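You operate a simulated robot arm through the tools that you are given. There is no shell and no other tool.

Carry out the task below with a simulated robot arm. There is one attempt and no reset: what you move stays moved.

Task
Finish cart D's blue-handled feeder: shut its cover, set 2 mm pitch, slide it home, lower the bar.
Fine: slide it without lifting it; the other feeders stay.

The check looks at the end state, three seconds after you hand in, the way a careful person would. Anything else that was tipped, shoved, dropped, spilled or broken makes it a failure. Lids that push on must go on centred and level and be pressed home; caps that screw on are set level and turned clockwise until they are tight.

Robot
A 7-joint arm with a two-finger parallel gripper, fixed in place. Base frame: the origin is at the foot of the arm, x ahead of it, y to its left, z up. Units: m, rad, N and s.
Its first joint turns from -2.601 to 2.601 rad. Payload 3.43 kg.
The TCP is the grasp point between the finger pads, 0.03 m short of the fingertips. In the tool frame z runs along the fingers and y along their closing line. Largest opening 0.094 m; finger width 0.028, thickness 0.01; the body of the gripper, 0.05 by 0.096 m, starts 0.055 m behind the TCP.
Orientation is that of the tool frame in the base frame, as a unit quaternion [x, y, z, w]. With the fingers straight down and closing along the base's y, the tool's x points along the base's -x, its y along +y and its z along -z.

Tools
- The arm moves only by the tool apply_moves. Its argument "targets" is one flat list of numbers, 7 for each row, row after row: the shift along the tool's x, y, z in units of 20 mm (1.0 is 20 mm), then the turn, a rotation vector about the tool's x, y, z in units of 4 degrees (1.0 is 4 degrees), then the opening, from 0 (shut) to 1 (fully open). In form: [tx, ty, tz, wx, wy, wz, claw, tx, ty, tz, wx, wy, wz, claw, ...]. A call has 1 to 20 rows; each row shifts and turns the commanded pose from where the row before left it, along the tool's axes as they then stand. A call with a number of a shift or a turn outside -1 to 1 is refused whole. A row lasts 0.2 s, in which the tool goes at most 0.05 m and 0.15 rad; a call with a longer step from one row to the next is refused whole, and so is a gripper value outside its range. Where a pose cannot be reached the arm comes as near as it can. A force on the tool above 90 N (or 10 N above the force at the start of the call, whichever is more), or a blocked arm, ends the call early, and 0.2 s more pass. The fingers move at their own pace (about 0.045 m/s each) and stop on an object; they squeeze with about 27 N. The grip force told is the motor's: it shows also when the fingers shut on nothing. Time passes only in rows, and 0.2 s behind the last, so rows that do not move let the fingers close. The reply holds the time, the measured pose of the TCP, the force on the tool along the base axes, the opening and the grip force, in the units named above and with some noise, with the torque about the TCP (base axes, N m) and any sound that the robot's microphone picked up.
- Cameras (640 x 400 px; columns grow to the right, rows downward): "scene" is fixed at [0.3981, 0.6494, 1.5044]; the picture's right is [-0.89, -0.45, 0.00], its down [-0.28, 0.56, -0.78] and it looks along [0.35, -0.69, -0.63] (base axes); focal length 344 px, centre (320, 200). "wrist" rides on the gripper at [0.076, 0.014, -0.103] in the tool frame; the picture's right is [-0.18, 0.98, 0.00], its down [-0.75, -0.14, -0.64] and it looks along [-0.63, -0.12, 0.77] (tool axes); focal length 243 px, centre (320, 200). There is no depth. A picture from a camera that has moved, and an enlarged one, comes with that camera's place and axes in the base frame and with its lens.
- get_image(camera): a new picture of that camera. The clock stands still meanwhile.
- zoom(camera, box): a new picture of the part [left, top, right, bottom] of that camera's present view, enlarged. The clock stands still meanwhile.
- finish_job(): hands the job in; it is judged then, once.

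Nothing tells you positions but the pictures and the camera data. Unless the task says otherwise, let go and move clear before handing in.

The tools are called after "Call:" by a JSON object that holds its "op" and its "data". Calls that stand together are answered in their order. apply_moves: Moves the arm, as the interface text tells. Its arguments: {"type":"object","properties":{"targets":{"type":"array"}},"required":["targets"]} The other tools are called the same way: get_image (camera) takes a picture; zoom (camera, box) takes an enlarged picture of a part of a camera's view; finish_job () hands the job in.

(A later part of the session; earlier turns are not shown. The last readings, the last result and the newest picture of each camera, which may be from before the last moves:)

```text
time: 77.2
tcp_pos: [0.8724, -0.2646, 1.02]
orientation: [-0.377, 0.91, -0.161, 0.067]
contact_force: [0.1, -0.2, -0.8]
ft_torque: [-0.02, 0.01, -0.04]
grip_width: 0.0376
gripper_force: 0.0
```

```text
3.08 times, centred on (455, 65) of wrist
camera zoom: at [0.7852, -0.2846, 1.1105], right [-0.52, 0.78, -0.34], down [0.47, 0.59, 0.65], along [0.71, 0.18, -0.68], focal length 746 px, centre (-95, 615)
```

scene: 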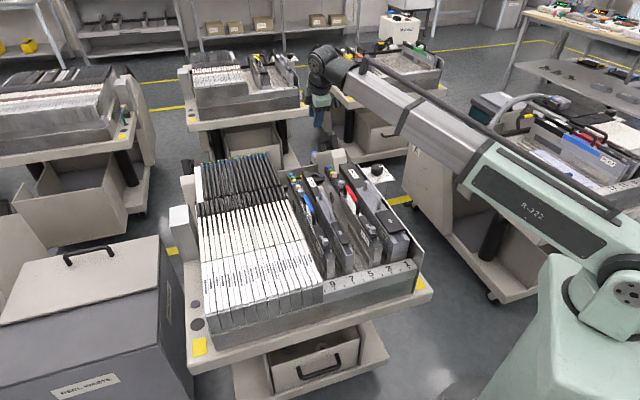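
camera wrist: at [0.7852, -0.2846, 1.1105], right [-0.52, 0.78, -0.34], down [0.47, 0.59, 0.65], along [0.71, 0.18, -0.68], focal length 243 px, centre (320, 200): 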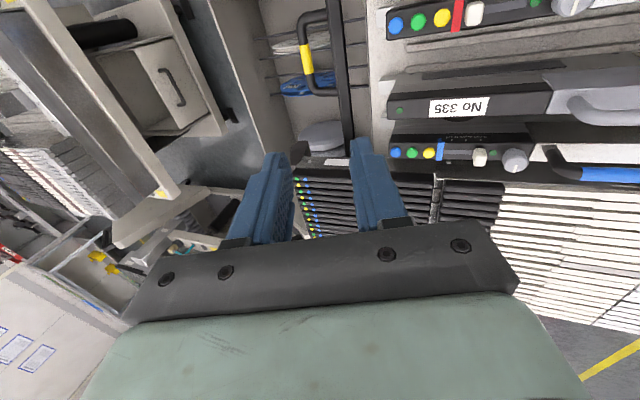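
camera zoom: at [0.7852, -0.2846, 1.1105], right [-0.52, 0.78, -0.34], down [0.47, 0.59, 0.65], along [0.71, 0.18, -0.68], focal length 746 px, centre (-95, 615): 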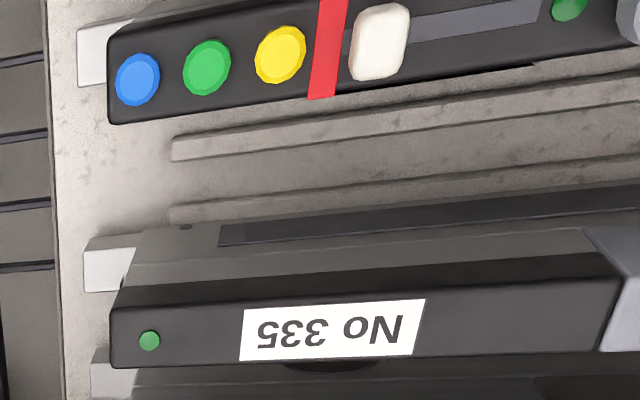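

The view confirms 2 mm: the knob is on the 2 mm tick, and the feeder's rear is in line. I'll descend toward the yellow grip along the tilted tool axis to a point 12 cm short.

Call:
{"op": "apply_moves", "data": {"targets": [0, -0.085, 0.955, 0, 0, 0, 0.4, 0, -0.085, 0.955, 0, 0, 0, 0.4, 0, -0.085, 0.955, 0, 0, 0, 0.4, 0, -0.085, 0.955, 0, 0, 0, 0.4, 0, -0.085, 0.955, 0, 0, 0, 0.4, 0, -0.085, 0.955, 0, 0, 0, 0.4, 0, -0.085, 0.955, 0, 0, 0, 0.4, 0, -0.085, 0.955, 0, 0, 0, 0.4, 0, -0.085, 0.955, 0, 0, 0, 0.4, 0, -0.085, 0.955, 0, 0, 0, 0.4, 0, -0.085, 0.955, 0, 0, 0, 0.4, 0, -0.085, 0.955, 0, 0, 0, 0.4, 0, -0.085, 0.955, 0, 0, 0, 0.4]}}

Call:
{"op": "get_image", "data": {"camera": "wrist"}}

Call:
{"op": "get_image", "data": {"camera": "scene"}}

```text
time: 80.0
tcp_pos: [0.9486, -0.3405, 0.7935]
orientation: [-0.378, 0.91, -0.16, 0.066]
contact_force: [0.6, 1.0, 0.5]
ft_torque: [0.02, 0.01, -0.01]
grip_width: 0.0377
gripper_force: 0.2
```

```text
taken
camera wrist: at [0.8605, -0.3596, 0.884], right [-0.52, 0.78, -0.34], down [0.47, 0.59, 0.65], along [0.71, 0.18, -0.68], focal length 243 px, centre (320, 200)
```

wrist: 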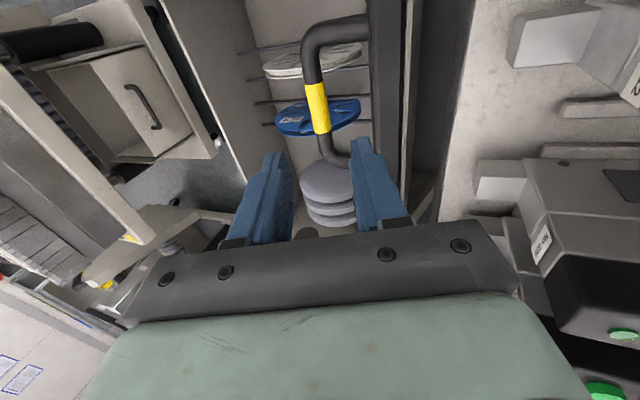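

```text
taken
```

scene: 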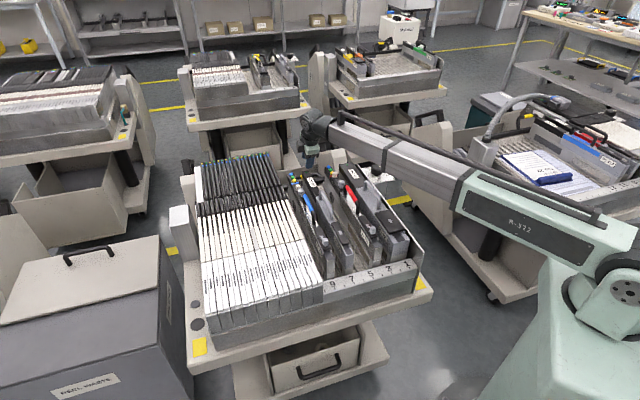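

Reach is fine and the grip is dead ahead. I'll advance 8 cm and check alignment.

Call:
{"op": "apply_moves", "data": {"targets": [0, 0, 0.8, 0, 0, 0, 0.4, 0, 0, 0.8, 0, 0, 0, 0.4, 0, 0, 0.8, 0, 0, 0, 0.4, 0, 0, 0.8, 0, 0, 0, 0.4, 0, 0, 0.8, 0, 0, 0, 0.4]}}

Call:
{"op": "get_image", "data": {"camera": "wrist"}}

Call:
{"op": "zoom", "data": {"camera": "wrist", "box": [230, 80, 430, 230]}}

Call:
{"op": "zoom", "data": {"camera": "scene", "box": [270, 100, 370, 190]}}

```text
time: 81.2
tcp_pos: [0.9677, -0.3612, 0.7173]
orientation: [-0.377, 0.91, -0.16, 0.067]
contact_force: [-0.1, 0.6, 0.2]
ft_torque: [0.01, 0.0, -0.01]
grip_width: 0.0377
gripper_force: 0.1
```

```text
taken
camera wrist: at [0.8797, -0.3791, 0.8096], right [-0.52, 0.78, -0.34], down [0.47, 0.59, 0.65], along [0.71, 0.18, -0.68], focal length 243 px, centre (320, 200)
```

wrist: 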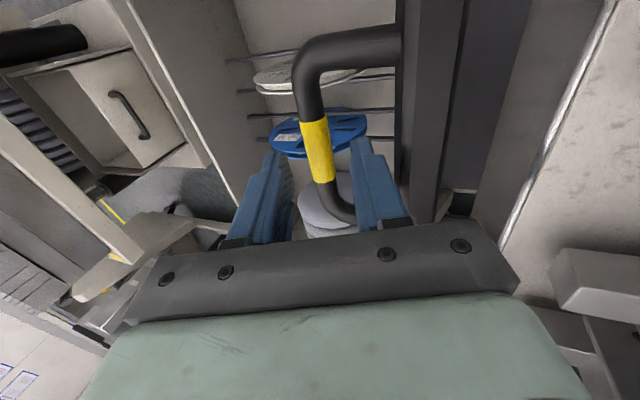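

```text
2.67 times, centred on (330, 155) of wrist
camera zoom: at [0.8797, -0.3791, 0.8096], right [-0.52, 0.78, -0.34], down [0.47, 0.59, 0.65], along [0.71, 0.18, -0.68], focal length 647 px, centre (293, 320)
```

zoom: 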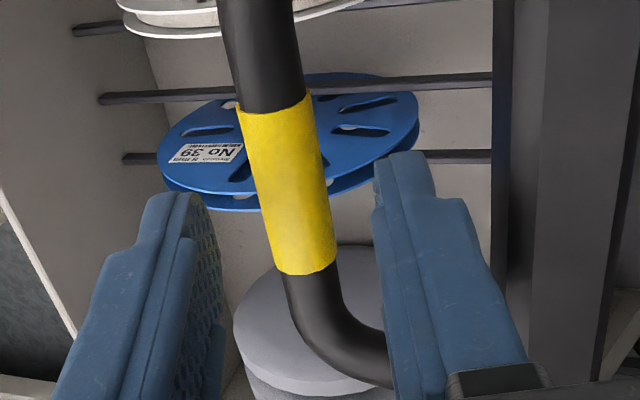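

```text
4.44 times, centred on (320, 145) of scene
camera zoom: at [0.3981, 0.6494, 1.5044], right [-0.89, -0.45, 0.0], down [-0.28, 0.56, -0.78], along [0.35, -0.69, -0.63], focal length 1528 px, centre (320, 444)
```

zoom: 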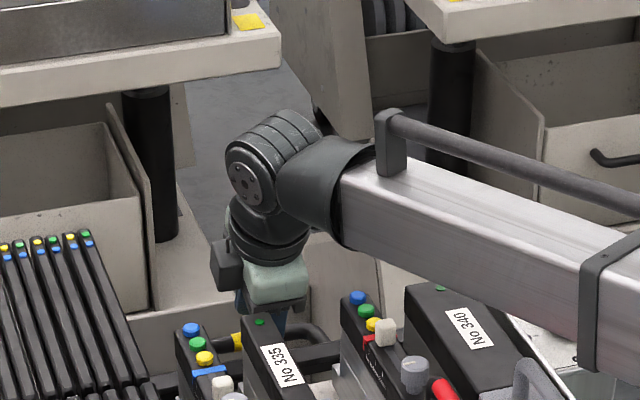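

Call:
{"op": "zoom", "data": {"camera": "scene", "box": [330, 130, 450, 250]}}

Call:
{"op": "zoom", "data": {"camera": "scene", "box": [300, 90, 640, 300]}}

```text
3.33 times, centred on (390, 190) of scene
camera zoom: at [0.3981, 0.6494, 1.5044], right [-0.89, -0.45, 0.0], down [-0.28, 0.56, -0.78], along [0.35, -0.69, -0.63], focal length 1146 px, centre (87, 233)
```

zoom: 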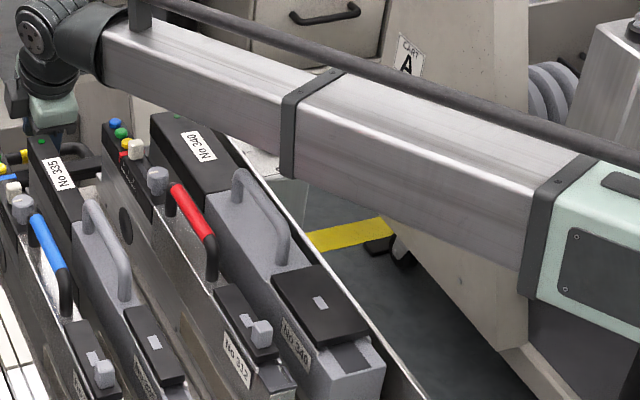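

```text
1.88 times, centred on (470, 195) of scene
camera zoom: at [0.3981, 0.6494, 1.5044], right [-0.89, -0.45, 0.0], down [-0.28, 0.56, -0.78], along [0.35, -0.69, -0.63], focal length 647 px, centre (38, 209)
```

zoom: 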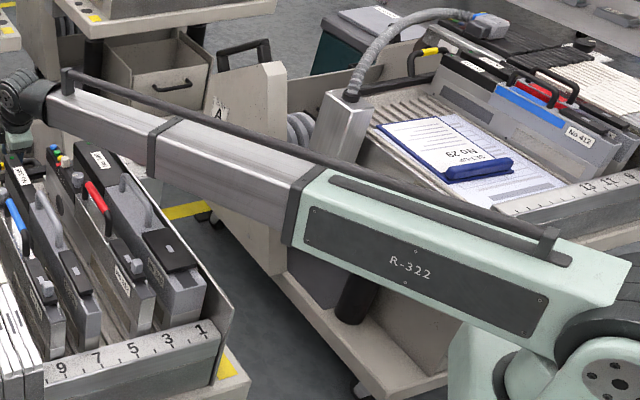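

The boom clears No 340 by a few centimetres and the tube is centred between the fingers. I'll advance the final 4 cm and close on the grip.

Call:
{"op": "apply_moves", "data": {"targets": [0, 0, 0.65, 0, 0, 0, 0.4, 0, 0, 0.65, 0, 0, 0, 0.4, 0, 0, 0.65, 0, 0, 0, 0.4]}}

Call:
{"op": "zoom", "data": {"camera": "wrist", "box": [230, 80, 430, 230]}}

Call:
{"op": "zoom", "data": {"camera": "scene", "box": [330, 130, 450, 250]}}

```text
time: 82.0
tcp_pos: [0.9745, -0.3688, 0.6802]
orientation: [-0.377, 0.91, -0.16, 0.067]
contact_force: [0.7, -0.9, 0.1]
ft_torque: [0.02, 0.01, -0.02]
grip_width: 0.0375
gripper_force: 0.0
```

```text
2.67 times, centred on (330, 155) of wrist
camera zoom: at [0.8883, -0.3884, 0.7725], right [-0.52, 0.78, -0.34], down [0.47, 0.59, 0.65], along [0.71, 0.18, -0.68], focal length 647 px, centre (293, 320)
```

zoom: 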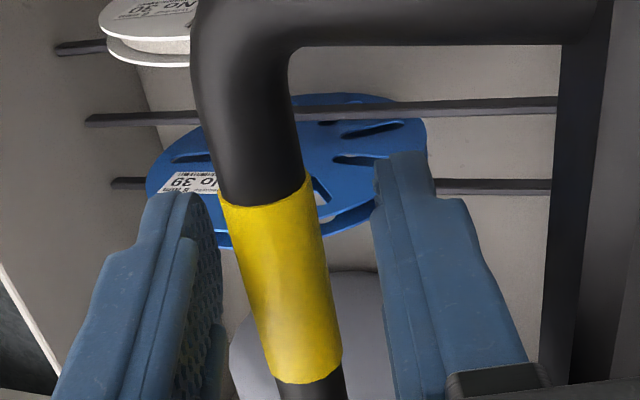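

```text
3.33 times, centred on (390, 190) of scene
camera zoom: at [0.3981, 0.6494, 1.5044], right [-0.89, -0.45, 0.0], down [-0.28, 0.56, -0.78], along [0.35, -0.69, -0.63], focal length 1146 px, centre (87, 233)
```

zoom: 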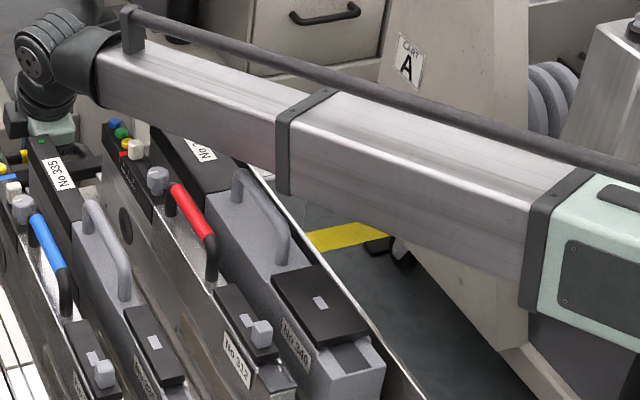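

Call:
{"op": "apply_moves", "data": {"targets": [0, 0, 0, 0, 0, 0, 0, 0, 0, 0, 0, 0, 0, 0, 0, 0, 0, 0, 0, 0, 0]}}

Call:
{"op": "zoom", "data": {"camera": "wrist", "box": [230, 80, 430, 230]}}

```text
time: 82.8
tcp_pos: [0.9774, -0.3709, 0.6811]
orientation: [-0.377, 0.909, -0.162, 0.067]
contact_force: [11.4, -10.6, 4.1]
ft_torque: [0.07, -0.18, 0.09]
grip_width: 0.0194
gripper_force: 44.8
```

```text
2.67 times, centred on (330, 155) of wrist
camera zoom: at [0.8891, -0.3892, 0.7731], right [-0.52, 0.78, -0.34], down [0.47, 0.6, 0.65], along [0.71, 0.18, -0.68], focal length 647 px, centre (293, 320)
```

zoom: 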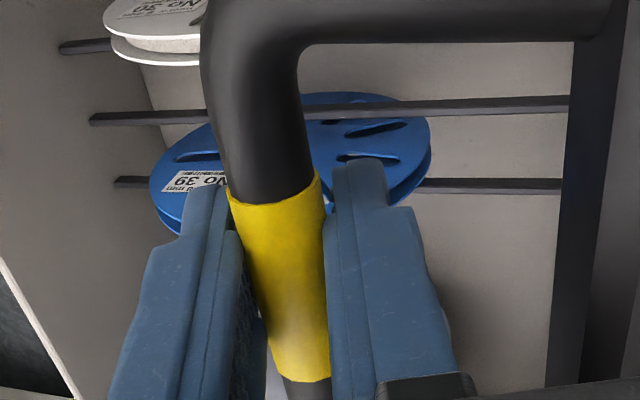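

Gripped on the tube (19 mm), which confirms its position. I'll lift along the estimated arc a little and watch the forces.

Call:
{"op": "apply_moves", "data": {"targets": [0, -0.15, 0, 0, 0, 0, 0, 0, 0, -0.4, 0, 0, 0, 0, 0, 0, -0.4, 0, 0, 0, 0, 0, 0, -0.4, 0, 0, 0, 0]}}

Call:
{"op": "zoom", "data": {"camera": "wrist", "box": [200, 0, 480, 230]}}

Call:
{"op": "zoom", "data": {"camera": "scene", "box": [270, 120, 370, 210]}}

```text
time: 83.8
tcp_pos: [0.9736, -0.3665, 0.7055]
orientation: [-0.377, 0.91, -0.162, 0.066]
contact_force: [7.7, -9.3, -2.9]
ft_torque: [-0.55, 0.23, -0.19]
grip_width: 0.0156
gripper_force: 44.6
```

```text
1.74 times, centred on (340, 115) of wrist
camera zoom: at [0.8856, -0.3853, 0.7962], right [-0.52, 0.78, -0.34], down [0.47, 0.6, 0.65], along [0.71, 0.18, -0.68], focal length 422 px, centre (285, 348)
```

zoom: 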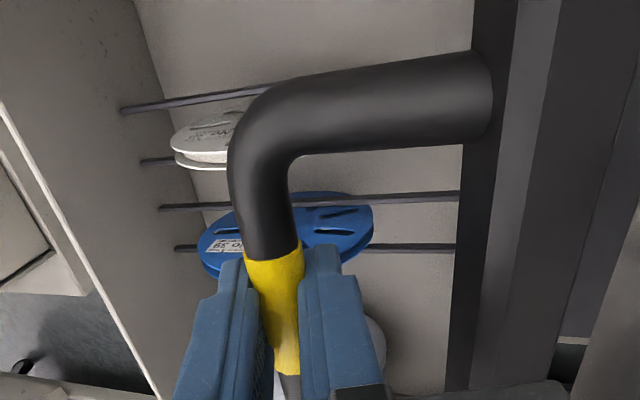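

```text
4.44 times, centred on (320, 165) of scene
camera zoom: at [0.3981, 0.6494, 1.5044], right [-0.89, -0.45, 0.0], down [-0.28, 0.56, -0.78], along [0.35, -0.69, -0.63], focal length 1528 px, centre (320, 356)
```

zoom: 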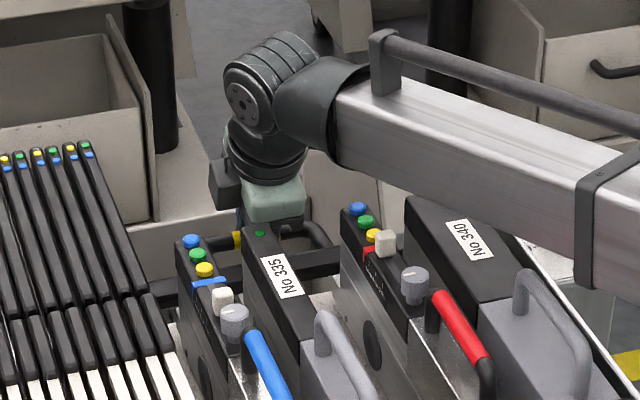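

The bar follows with only light forces. I'll continue along the arc, slowly bringing the tool upright as it rises.

Call:
{"op": "apply_moves", "data": {"targets": [0, 0.0, -0.46, -0.4, 0, 0, 0, 0, 0.03, -0.46, -0.4, 0, 0, 0, 0, 0.06, -0.46, -0.4, 0, 0, 0, 0, 0.08, -0.46, -0.4, 0, 0, 0]}}

Call:
{"op": "zoom", "data": {"camera": "wrist", "box": [200, 0, 480, 230]}}

Call:
{"op": "zoom", "data": {"camera": "scene", "box": [270, 120, 370, 210]}}

```text
time: 84.8
tcp_pos: [0.965, -0.3575, 0.7407]
orientation: [-0.38, 0.917, -0.113, 0.047]
contact_force: [23.4, -25.3, 12.4]
ft_torque: [-0.98, 0.17, -0.22]
grip_width: 0.0156
gripper_force: 44.7
```

```text
1.74 times, centred on (340, 115) of wrist
camera zoom: at [0.8836, -0.3837, 0.836], right [-0.54, 0.8, -0.24], down [0.52, 0.55, 0.66], along [0.66, 0.23, -0.71], focal length 422 px, centre (285, 348)
```

zoom: 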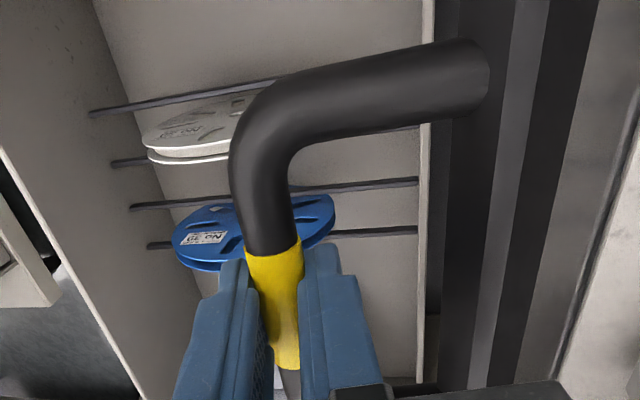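

```text
4.44 times, centred on (320, 165) of scene
camera zoom: at [0.3981, 0.6494, 1.5044], right [-0.89, -0.45, 0.0], down [-0.28, 0.56, -0.78], along [0.35, -0.69, -0.63], focal length 1528 px, centre (320, 356)
```

zoom: 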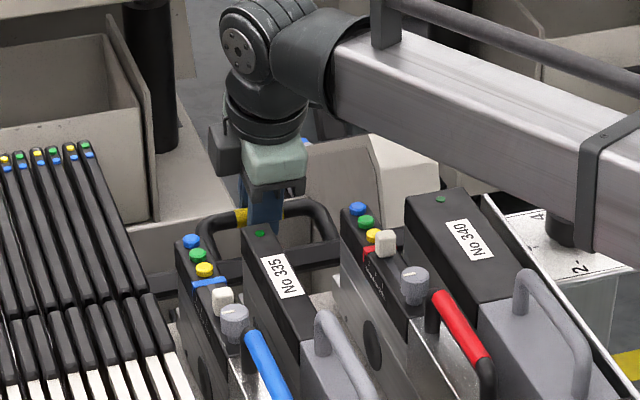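

The handle has risen to about 26° with the fingers pushing slightly inward. Before going further, I'll check the bar angle on the other carts more carefully, so I know the closed position.

Call:
{"op": "zoom", "data": {"camera": "scene", "box": [370, 40, 400, 62]}}

Call:
{"op": "zoom", "data": {"camera": "scene", "box": [250, 52, 280, 74]}}

Call:
{"op": "zoom", "data": {"camera": "scene", "box": [515, 108, 550, 135]}}

Call:
{"op": "get_image", "data": {"camera": "scene"}}

```text
16.00 times, centred on (385, 51) of scene
camera zoom: at [0.3981, 0.6494, 1.5044], right [-0.89, -0.45, 0.0], down [-0.28, 0.56, -0.78], along [0.35, -0.69, -0.63], focal length 5499 px, centre (-720, 2584)
```

zoom: 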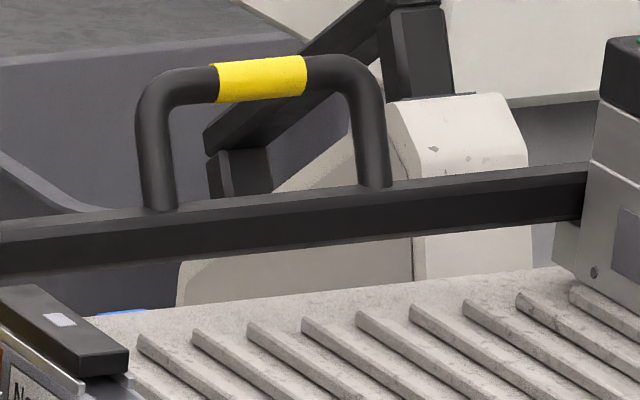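

```text
16.00 times, centred on (265, 63) of scene
camera zoom: at [0.3981, 0.6494, 1.5044], right [-0.89, -0.45, 0.0], down [-0.28, 0.56, -0.78], along [0.35, -0.69, -0.63], focal length 5499 px, centre (1200, 2392)
```

zoom: 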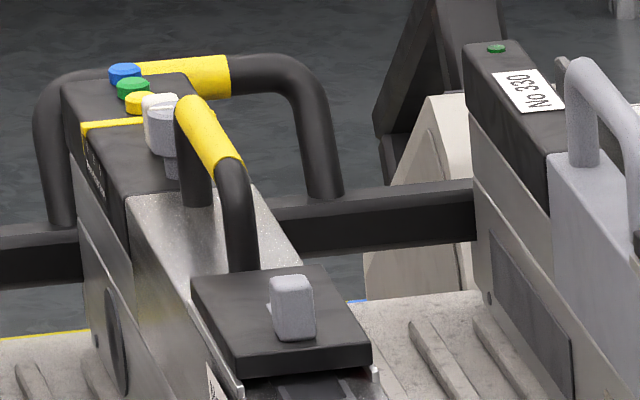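

```text
14.81 times, centred on (532, 122) of scene
camera zoom: at [0.3981, 0.6494, 1.5044], right [-0.89, -0.45, 0.0], down [-0.28, 0.56, -0.78], along [0.35, -0.69, -0.63], focal length 5092 px, centre (-2828, 1363)
```

zoom: 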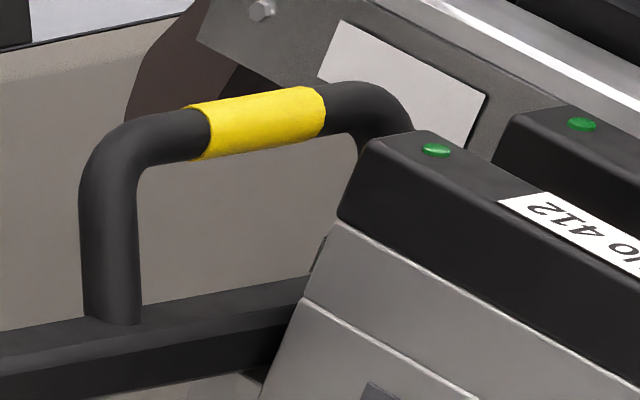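

```text
taken
```

scene: 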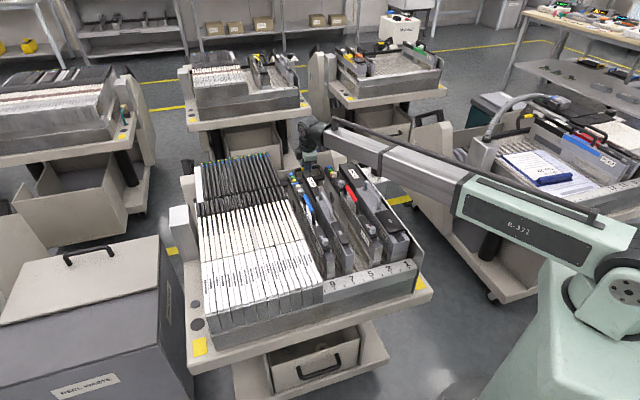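

On the other carts the bar's top face is level and the grip stands upright, so that's the closed position. I'll continue the swing in small arc steps.

Call:
{"op": "apply_moves", "data": {"targets": [0, 0.0, -0.5, -0.35, 0, 0, 0, 0, 0.1, -0.5, -0.35, 0, 0, 0, 0, 0.2, -0.49, -0.35, 0, 0, 0, 0, 0.28, -0.49, -0.35, 0, 0, 0]}}

Call:
{"op": "zoom", "data": {"camera": "wrist", "box": [200, 0, 480, 230]}}

Call:
{"op": "zoom", "data": {"camera": "scene", "box": [270, 120, 370, 210]}}

```text
time: 85.8
tcp_pos: [0.9485, -0.3407, 0.7753]
orientation: [-0.382, 0.922, -0.063, 0.027]
contact_force: [3.7, -11.5, 4.7]
ft_torque: [-0.1, -0.46, 0.01]
grip_width: 0.0154
gripper_force: 44.7
```

```text
1.74 times, centred on (340, 115) of wrist
camera zoom: at [0.8748, -0.3745, 0.8756], right [-0.56, 0.82, -0.14], down [0.57, 0.5, 0.66], along [0.6, 0.29, -0.74], focal length 422 px, centre (285, 348)
```

zoom: 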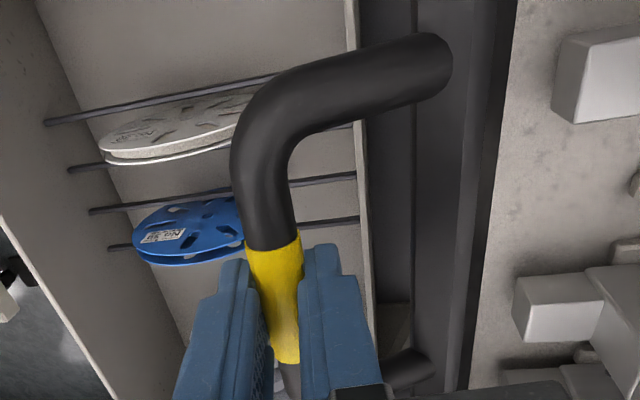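

```text
4.44 times, centred on (320, 165) of scene
camera zoom: at [0.3981, 0.6494, 1.5044], right [-0.89, -0.45, 0.0], down [-0.28, 0.56, -0.78], along [0.35, -0.69, -0.63], focal length 1528 px, centre (320, 356)
```

zoom: 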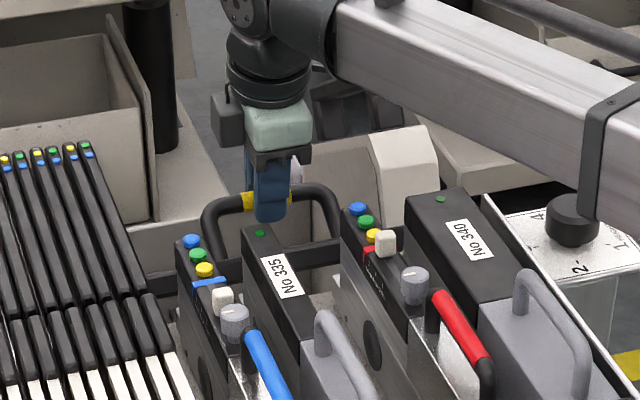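

Forces stay low and the bar is halfway up. Continuing.

Call:
{"op": "apply_moves", "data": {"targets": [0, 0.27, -0.4, -0.3, 0, 0, 0, 0, 0.31, -0.34, -0.3, 0, 0, 0, 0, 0.35, -0.29, -0.3, 0, 0, 0, 0, 0.38, -0.24, -0.3, 0, 0, 0]}}

Call:
{"op": "zoom", "data": {"camera": "wrist", "box": [200, 0, 480, 230]}}

Call:
{"op": "zoom", "data": {"camera": "scene", "box": [270, 120, 370, 210]}}

```text
time: 86.8
tcp_pos: [0.9267, -0.3199, 0.7988]
orientation: [-0.382, 0.924, -0.026, 0.011]
contact_force: [4.4, -7.7, 7.0]
ft_torque: [-0.46, -0.04, 0.01]
grip_width: 0.0154
gripper_force: 44.7
```

```text
1.74 times, centred on (340, 115) of wrist
camera zoom: at [0.8608, -0.3604, 0.9009], right [-0.56, 0.82, -0.05], down [0.61, 0.46, 0.65], along [0.56, 0.33, -0.76], focal length 422 px, centre (285, 348)
```

zoom: 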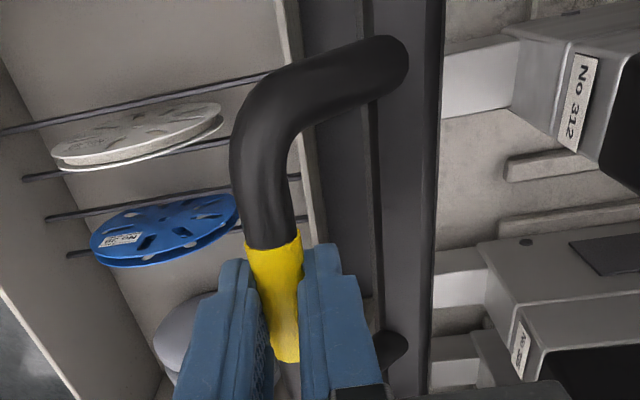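

```text
4.44 times, centred on (320, 165) of scene
camera zoom: at [0.3981, 0.6494, 1.5044], right [-0.89, -0.45, 0.0], down [-0.28, 0.56, -0.78], along [0.35, -0.69, -0.63], focal length 1528 px, centre (320, 356)
```

zoom: 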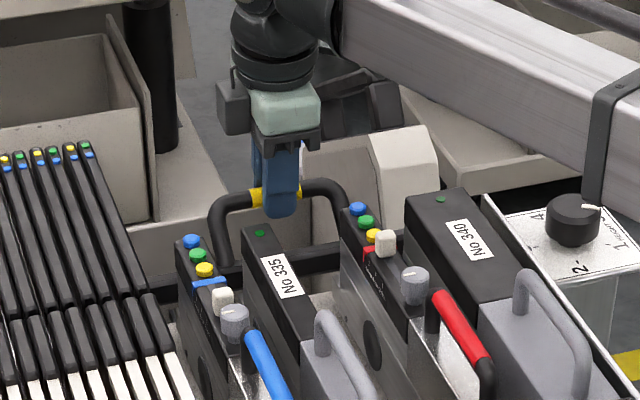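

The bar is at about 60°. Continuing more slowly to about 75°.

Call:
{"op": "apply_moves", "data": {"targets": [0, 0.4, -0.24, -0.3, 0, 0, 0, 0, 0.4, -0.18, -0.3, 0, 0, 0, 0, 0.4, -0.14, -0.3, 0, 0, 0, 0, 0.4, -0.1, -0.3, 0, 0, 0]}}

Call:
{"op": "zoom", "data": {"camera": "wrist", "box": [200, 0, 480, 230]}}

Call:
{"op": "zoom", "data": {"camera": "scene", "box": [270, 120, 370, 210]}}

```text
time: 87.8
tcp_pos: [0.9049, -0.2965, 0.8113]
orientation: [-0.382, 0.924, 0.014, -0.006]
contact_force: [-0.3, -2.8, 7.4]
ft_torque: [0.1, -0.34, -0.06]
grip_width: 0.0157
gripper_force: 45.1
```

```text
1.74 times, centred on (340, 115) of wrist
camera zoom: at [0.8434, -0.343, 0.914], right [-0.56, 0.82, 0.03], down [0.65, 0.42, 0.64], along [0.51, 0.38, -0.77], focal length 422 px, centre (285, 348)
```

zoom: 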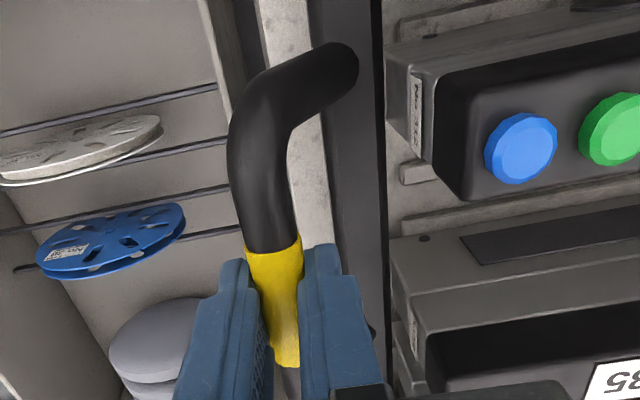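

```text
4.44 times, centred on (320, 165) of scene
camera zoom: at [0.3981, 0.6494, 1.5044], right [-0.89, -0.45, 0.0], down [-0.28, 0.56, -0.78], along [0.35, -0.69, -0.63], focal length 1528 px, centre (320, 356)
```

zoom: 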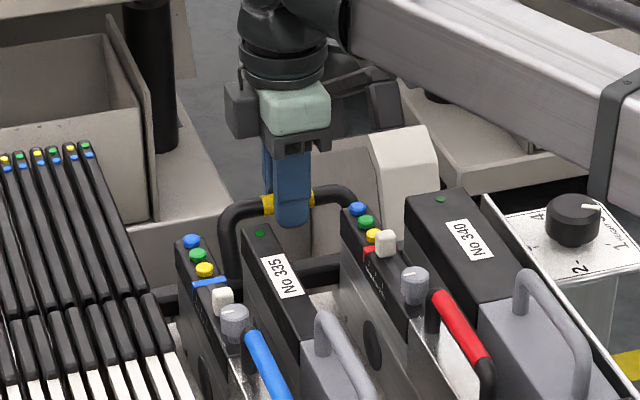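

The bar is now at about 75° and closing on the feeder rears. Small steps from here, watching for contact.

Call:
{"op": "apply_moves", "data": {"targets": [0, 0.28, -0.08, -0.2, 0, 0, 0, 0, 0.28, -0.06, -0.2, 0, 0, 0, 0, 0.28, -0.05, -0.2, 0, 0, 0]}}

Call:
{"op": "zoom", "data": {"camera": "wrist", "box": [200, 0, 480, 230]}}

Call:
{"op": "zoom", "data": {"camera": "scene", "box": [270, 120, 370, 210]}}

```text
time: 88.6
tcp_pos: [0.902, -0.2938, 0.8115]
orientation: [-0.38, 0.925, 0.023, -0.01]
contact_force: [53.5, -55.6, -26.8]
ft_torque: [-1.14, -0.14, 0.34]
grip_width: 0.0154
gripper_force: 44.7
```

```text
1.74 times, centred on (340, 115) of wrist
camera zoom: at [0.8415, -0.341, 0.9151], right [-0.56, 0.83, 0.05], down [0.66, 0.41, 0.63], along [0.5, 0.39, -0.77], focal length 422 px, centre (285, 348)
```

zoom: 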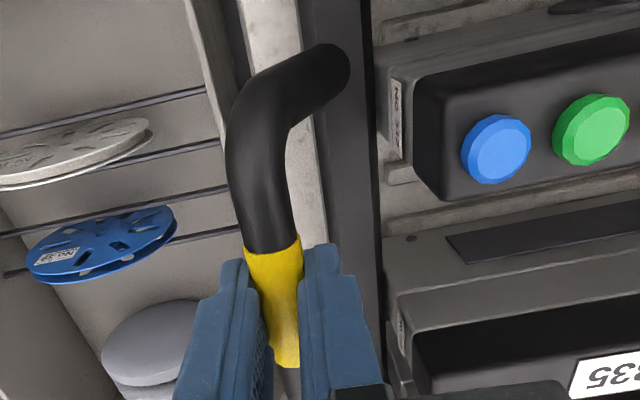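

```text
4.44 times, centred on (320, 165) of scene
camera zoom: at [0.3981, 0.6494, 1.5044], right [-0.89, -0.45, 0.0], down [-0.28, 0.56, -0.78], along [0.35, -0.69, -0.63], focal length 1528 px, centre (320, 356)
```

zoom: 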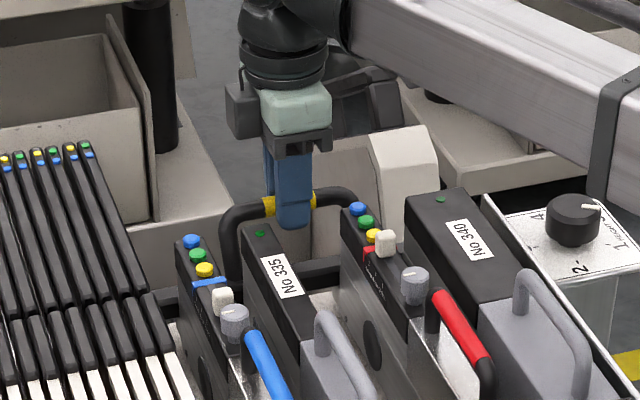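

The bar met firm resistance (~77 N) at about this angle. I'll relax the push right away and look closely at what it's touching.

Call:
{"op": "apply_moves", "data": {"targets": [0, -0.3, 0.05, 0, 0, 0, 0, 0, -0.3, 0.05, 0, 0, 0, 0]}}

Call:
{"op": "get_image", "data": {"camera": "wrist"}}

Call:
{"op": "zoom", "data": {"camera": "wrist", "box": [300, 0, 480, 120]}}

Call:
{"op": "zoom", "data": {"camera": "wrist", "box": [360, 100, 480, 230]}}

Call:
{"op": "zoom", "data": {"camera": "scene", "box": [290, 150, 350, 200]}}

```text
time: 89.2
tcp_pos: [0.9012, -0.2939, 0.8128]
orientation: [-0.382, 0.923, 0.031, -0.013]
contact_force: [17.8, -24.5, -4.9]
ft_torque: [-0.41, -0.45, -0.1]
grip_width: 0.0154
gripper_force: 45.1
```

```text
taken
camera wrist: at [0.8432, -0.3428, 0.9152], right [-0.56, 0.82, 0.06], down [0.66, 0.4, 0.63], along [0.49, 0.4, -0.77], focal length 243 px, centre (320, 200)
```

wrist: 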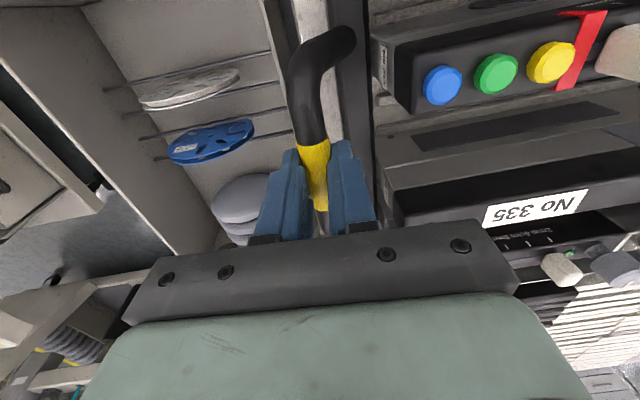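

```text
3.33 times, centred on (390, 60) of wrist
camera zoom: at [0.8432, -0.3428, 0.9152], right [-0.56, 0.82, 0.06], down [0.66, 0.4, 0.63], along [0.49, 0.4, -0.77], focal length 809 px, centre (87, 667)
```

zoom: 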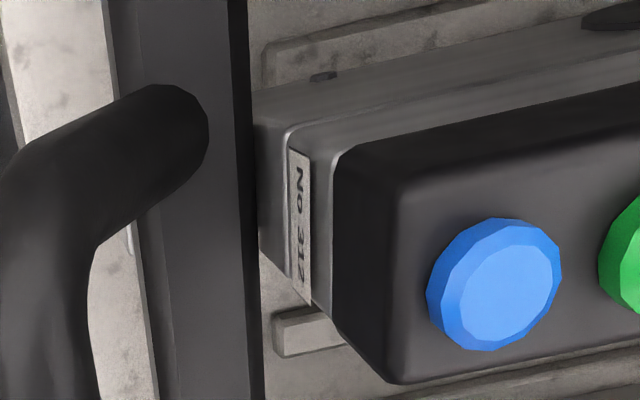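

```text
3.08 times, centred on (420, 165) of wrist
camera zoom: at [0.8432, -0.3428, 0.9152], right [-0.56, 0.82, 0.06], down [0.66, 0.4, 0.63], along [0.49, 0.4, -0.77], focal length 746 px, centre (12, 308)
```

zoom: 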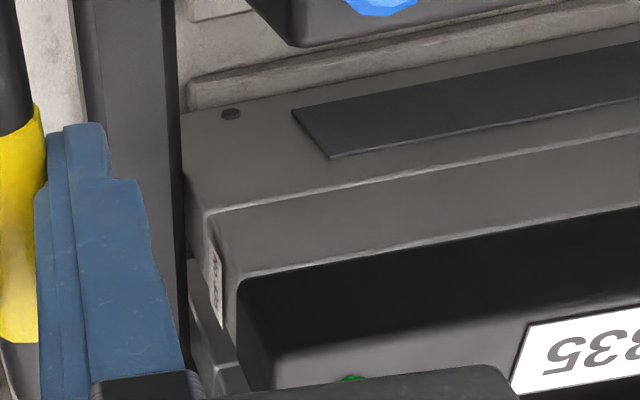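

```text
8.00 times, centred on (320, 175) of scene
camera zoom: at [0.3981, 0.6494, 1.5044], right [-0.89, -0.45, 0.0], down [-0.28, 0.56, -0.78], along [0.35, -0.69, -0.63], focal length 2750 px, centre (320, 400)
```

zoom: 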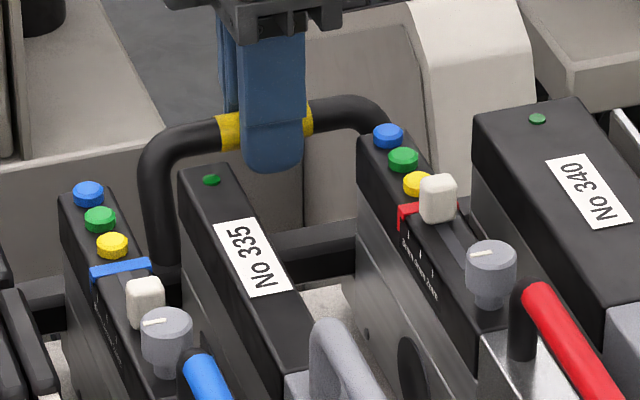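

The bar is now snug against the rear faces of the feeders, over their tabs, with its top face level as on the other carts. I'll relax the remaining push, open the fingers and see whether it stays.

Call:
{"op": "apply_moves", "data": {"targets": [0, -0.2, 0, 0, 0, 0, 0, 0, 0, 0, 0, 0, 0, 0]}}

Call:
{"op": "apply_moves", "data": {"targets": [0, 0, 0, 0, 0, 0, 0.25, 0, 0, 0, 0, 0, 0, 0.35, 0, 0, 0, 0, 0, 0, 0.4, 0, 0, 0, 0, 0, 0, 0.4]}}

Call:
{"op": "get_image", "data": {"camera": "wrist"}}

Call:
{"op": "zoom", "data": {"camera": "scene", "box": [290, 150, 350, 200]}}

```text
time: 89.8
tcp_pos: [0.9012, -0.2951, 0.8127]
orientation: [-0.383, 0.923, 0.035, -0.014]
contact_force: [-6.3, -0.4, -5.1]
ft_torque: [0.39, 0.03, -0.09]
grip_width: 0.0158
gripper_force: 44.6
```

```text
time: 90.8
tcp_pos: [0.9049, -0.2967, 0.8112]
orientation: [-0.382, 0.923, 0.032, -0.013]
contact_force: [0.8, 0.4, -0.1]
ft_torque: [-0.01, -0.03, 0.01]
grip_width: 0.0374
gripper_force: 0.0
```

```text
taken
camera wrist: at [0.8463, -0.3461, 0.9154], right [-0.56, 0.82, 0.07], down [0.66, 0.4, 0.63], along [0.49, 0.4, -0.77], focal length 243 px, centre (320, 200)
```

wrist: 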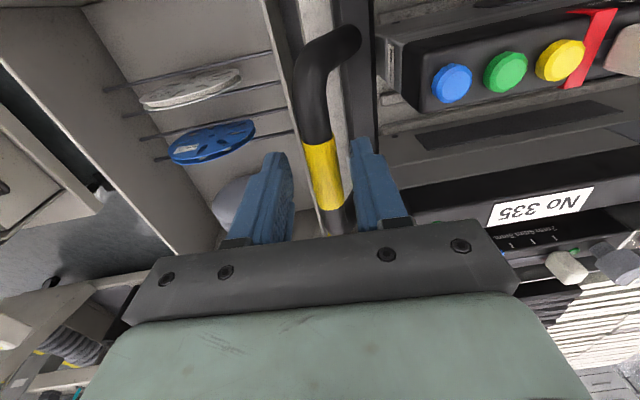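

```text
8.00 times, centred on (320, 175) of scene
camera zoom: at [0.3981, 0.6494, 1.5044], right [-0.89, -0.45, 0.0], down [-0.28, 0.56, -0.78], along [0.35, -0.69, -0.63], focal length 2750 px, centre (320, 400)
```

zoom: 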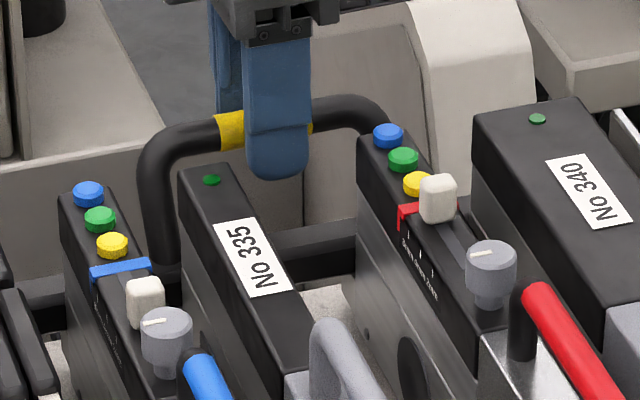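

The bar stays put after release. I'll withdraw straight up and inspect everything.

Call:
{"op": "apply_moves", "data": {"targets": [0, 0, -0.6, 0, 0, 0, 0.4, 0, 0, -0.8, 0, 0, 0, 0.4, 0, 0, -1, 0, 0, 0, 0.4, 0, 0, -1, 0, 0, 0, 0.4, 0, 0, -1, 0, 0, 0, 0.4, 0, 0, -1, 0, 0, 0, 0.4, 0, 0, -1, 0, 0, 0, 0.4, 0, 0, -1, 0, 0, 0, 0.4, 0, 0, -1, 0, 0, 0, 0.4, 0, 0, -1, 0, 0, 0, 0.4]}}

Call:
{"op": "get_image", "data": {"camera": "wrist"}}

Call:
{"op": "get_image", "data": {"camera": "scene"}}

Call:
{"op": "zoom", "data": {"camera": "scene", "box": [270, 140, 400, 240]}}

```text
time: 93.0
tcp_pos: [0.9148, -0.3061, 0.9995]
orientation: [-0.383, 0.923, 0.032, -0.014]
contact_force: [0.6, 0.5, 0.1]
ft_torque: [0.0, 0.02, -0.02]
grip_width: 0.0374
gripper_force: 0.0
```

```text
taken
camera wrist: at [0.8562, -0.3549, 1.1035], right [-0.56, 0.82, 0.07], down [0.66, 0.4, 0.63], along [0.49, 0.4, -0.77], focal length 243 px, centre (320, 200)
```

wrist: 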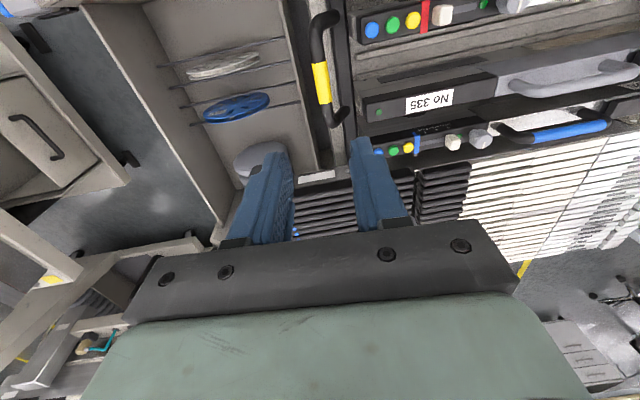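

```text
taken
```

scene: 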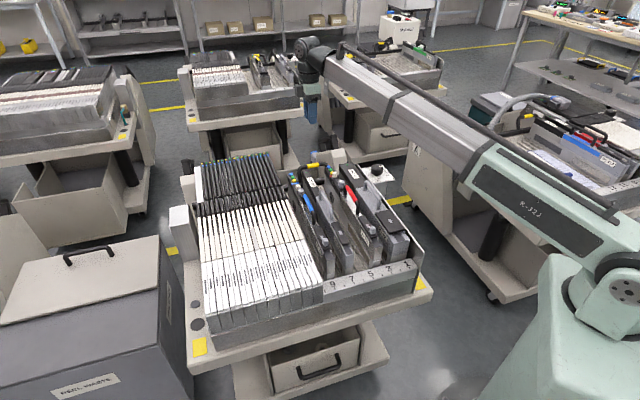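

```text
4.00 times, centred on (335, 190) of scene
camera zoom: at [0.3981, 0.6494, 1.5044], right [-0.89, -0.45, 0.0], down [-0.28, 0.56, -0.78], along [0.35, -0.69, -0.63], focal length 1375 px, centre (260, 240)
```

zoom: 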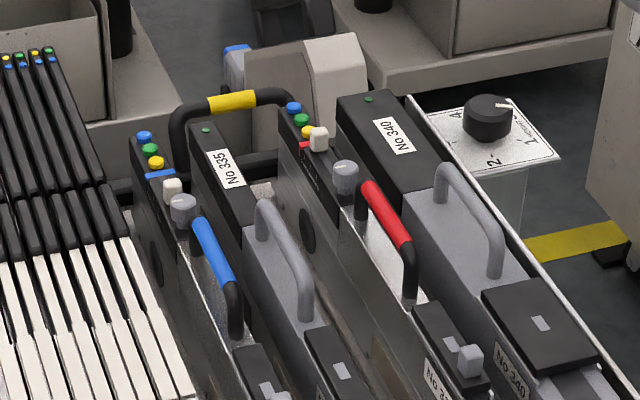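

The bar now stands like those on the other carts. I'll check the details: bar versus feeder rears, slider, cover and front ends.

Call:
{"op": "zoom", "data": {"camera": "wrist", "box": [290, 0, 430, 180]}}

Call:
{"op": "zoom", "data": {"camera": "wrist", "box": [370, 110, 530, 180]}}

Call:
{"op": "zoom", "data": {"camera": "wrist", "box": [310, 0, 380, 60]}}

Call:
{"op": "zoom", "data": {"camera": "scene", "box": [290, 155, 340, 195]}}

Call:
{"op": "zoom", "data": {"camera": "scene", "box": [300, 220, 420, 300]}}

```text
2.22 times, centred on (360, 90) of wrist
camera zoom: at [0.8562, -0.3549, 1.1035], right [-0.56, 0.82, 0.07], down [0.66, 0.4, 0.63], along [0.49, 0.4, -0.77], focal length 539 px, centre (231, 444)
```

zoom: 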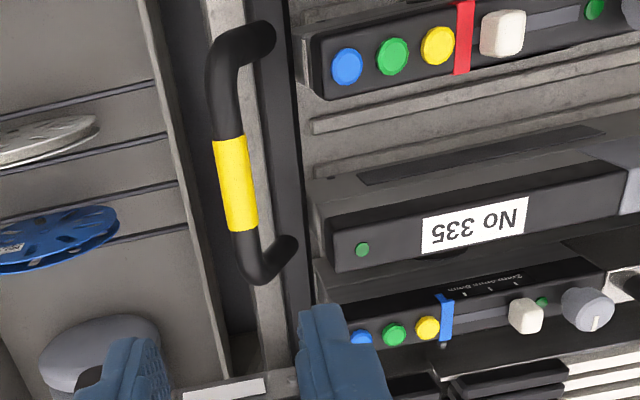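

```text
4.00 times, centred on (450, 145) of wrist
camera zoom: at [0.8562, -0.3549, 1.1035], right [-0.56, 0.82, 0.07], down [0.66, 0.4, 0.63], along [0.49, 0.4, -0.77], focal length 970 px, centre (-200, 420)
```

zoom: 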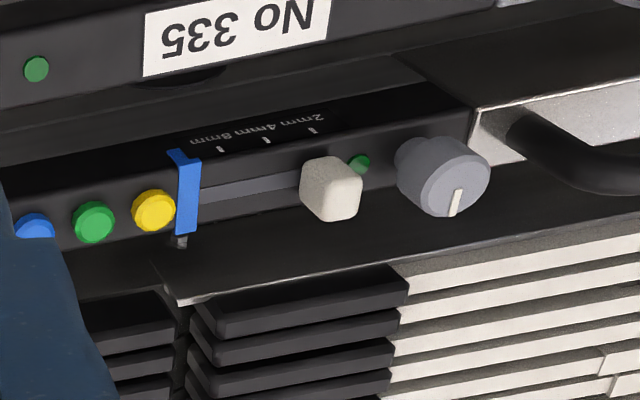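

```text
6.67 times, centred on (345, 30) of wrist
camera zoom: at [0.8562, -0.3549, 1.1035], right [-0.56, 0.82, 0.07], down [0.66, 0.4, 0.63], along [0.49, 0.4, -0.77], focal length 1618 px, centre (153, 1333)
```

zoom: 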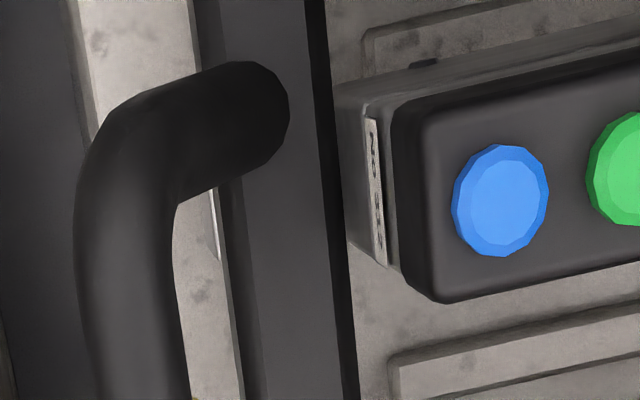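

```text
10.00 times, centred on (315, 175) of scene
camera zoom: at [0.3981, 0.6494, 1.5044], right [-0.89, -0.45, 0.0], down [-0.28, 0.56, -0.78], along [0.35, -0.69, -0.63], focal length 3437 px, centre (370, 450)
```

zoom: 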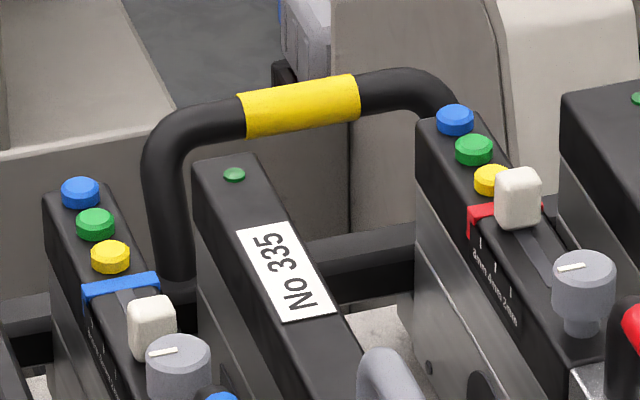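

```text
5.00 times, centred on (360, 260) of scene
camera zoom: at [0.3981, 0.6494, 1.5044], right [-0.89, -0.45, 0.0], down [-0.28, 0.56, -0.78], along [0.35, -0.69, -0.63], focal length 1718 px, centre (120, -100)
```

zoom: 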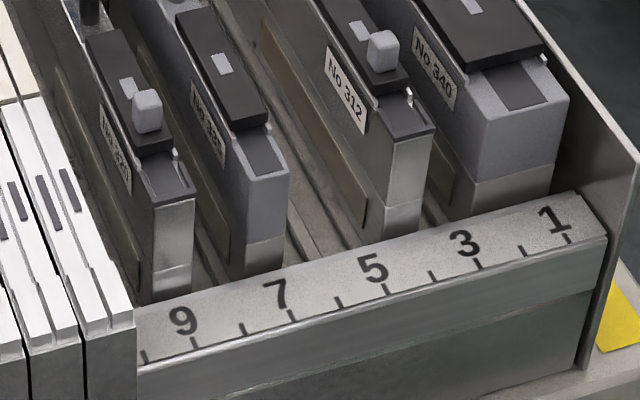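

The grip leans like those on the neighbouring carts, and the bar sits over the tabs. I'll compare the neighbouring feeders with the initial pictures, using the same zoom boxes as at the start.

Call:
{"op": "zoom", "data": {"camera": "scene", "box": [320, 160, 420, 280]}}

Call:
{"op": "zoom", "data": {"camera": "scene", "box": [280, 165, 345, 275]}}

Call:
{"op": "zoom", "data": {"camera": "scene", "box": [160, 150, 300, 250]}}

```text
3.33 times, centred on (370, 220) of scene
camera zoom: at [0.3981, 0.6494, 1.5044], right [-0.89, -0.45, 0.0], down [-0.28, 0.56, -0.78], along [0.35, -0.69, -0.63], focal length 1146 px, centre (153, 133)
```

zoom: 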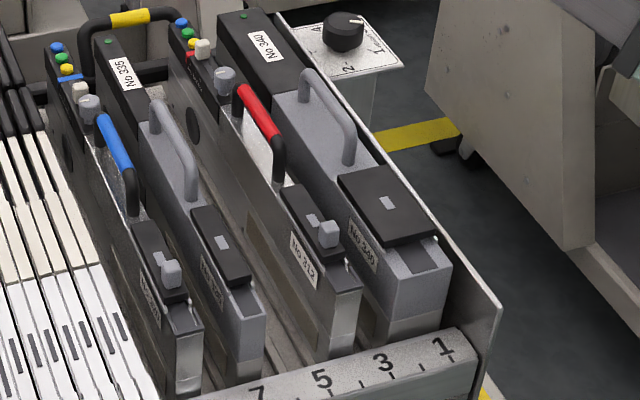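

```text
3.64 times, centred on (312, 220) of scene
camera zoom: at [0.3981, 0.6494, 1.5044], right [-0.89, -0.45, 0.0], down [-0.28, 0.56, -0.78], along [0.35, -0.69, -0.63], focal length 1250 px, centre (347, 127)
```

zoom: 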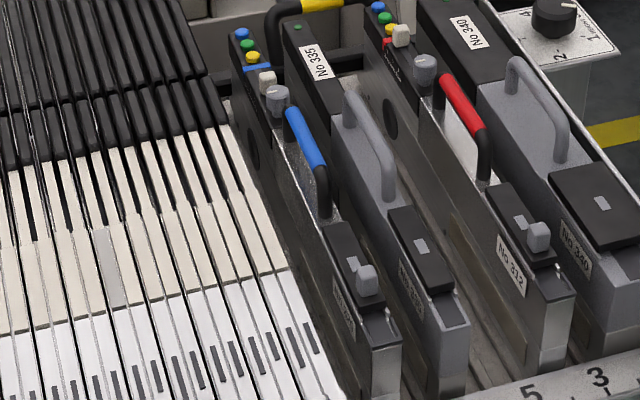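

```text
4.00 times, centred on (230, 200) of scene
camera zoom: at [0.3981, 0.6494, 1.5044], right [-0.89, -0.45, 0.0], down [-0.28, 0.56, -0.78], along [0.35, -0.69, -0.63], focal length 1375 px, centre (680, 200)
```

zoom: 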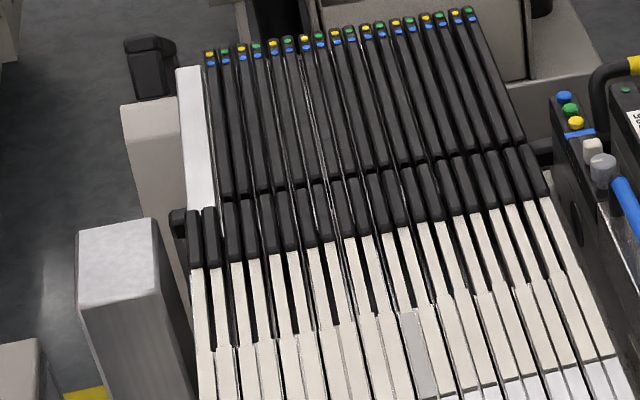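

Neighbouring feeders are exactly where they were at the start. As a last check, I'll compare the slider against its 2 mm tick with No 312's slider against its 8 mm tick in the scene camera.

Call:
{"op": "zoom", "data": {"camera": "scene", "box": [293, 176, 313, 196]}}

Call:
{"op": "zoom", "data": {"camera": "scene", "box": [333, 165, 353, 185]}}

```text
16.00 times, centred on (303, 186) of scene
camera zoom: at [0.3981, 0.6494, 1.5044], right [-0.89, -0.45, 0.0], down [-0.28, 0.56, -0.78], along [0.35, -0.69, -0.63], focal length 5499 px, centre (592, 424)
```

zoom: 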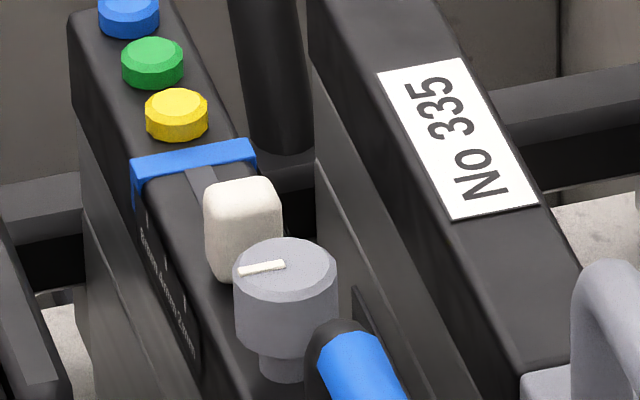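

```text
16.00 times, centred on (343, 175) of scene
camera zoom: at [0.3981, 0.6494, 1.5044], right [-0.89, -0.45, 0.0], down [-0.28, 0.56, -0.78], along [0.35, -0.69, -0.63], focal length 5499 px, centre (-48, 600)
```

zoom: 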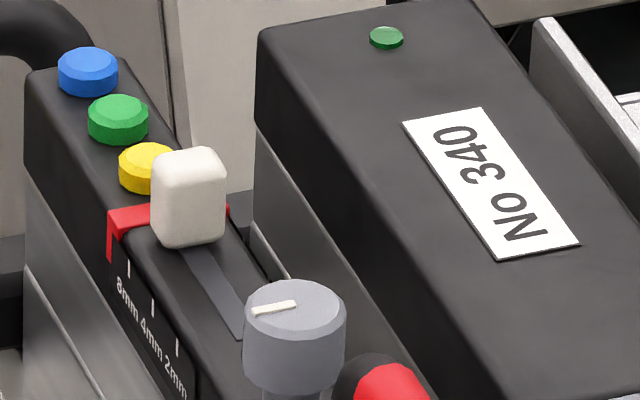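

Measured against the band, the blue slider sits 30.6 mm ahead of No 312's 8 mm position, which is two tick spacings, so it's on 2 mm. The cover is shut, the feeder is home, the bar is closed and the neighbours haven't moved. I'll clear the arm a bit more and take a final look.

Call:
{"op": "apply_moves", "data": {"targets": [0, 0, -1, 0, 0, 0, 0.4, 0, 0, -1, 0, 0, 0, 0.4, 0, 0, -1, 0, 0, 0, 0.4, 0, 0, 0, 0, 0, 0, 0.4, 0, 0, 0, 0, 0, 0, 0.4]}}

Call:
{"op": "zoom", "data": {"camera": "scene", "box": [270, 140, 430, 300]}}

```text
time: 94.2
tcp_pos: [0.9167, -0.3101, 1.0592]
orientation: [-0.383, 0.923, 0.032, -0.013]
contact_force: [-1.0, -0.3, -0.5]
ft_torque: [0.03, -0.01, 0.01]
grip_width: 0.0376
gripper_force: 0.1
```

```text
2.50 times, centred on (350, 220) of scene
camera zoom: at [0.3981, 0.6494, 1.5044], right [-0.89, -0.45, 0.0], down [-0.28, 0.56, -0.78], along [0.35, -0.69, -0.63], focal length 859 px, centre (245, 150)
```

zoom: 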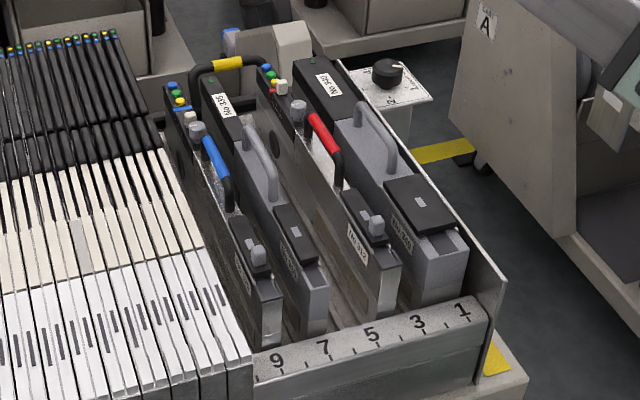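

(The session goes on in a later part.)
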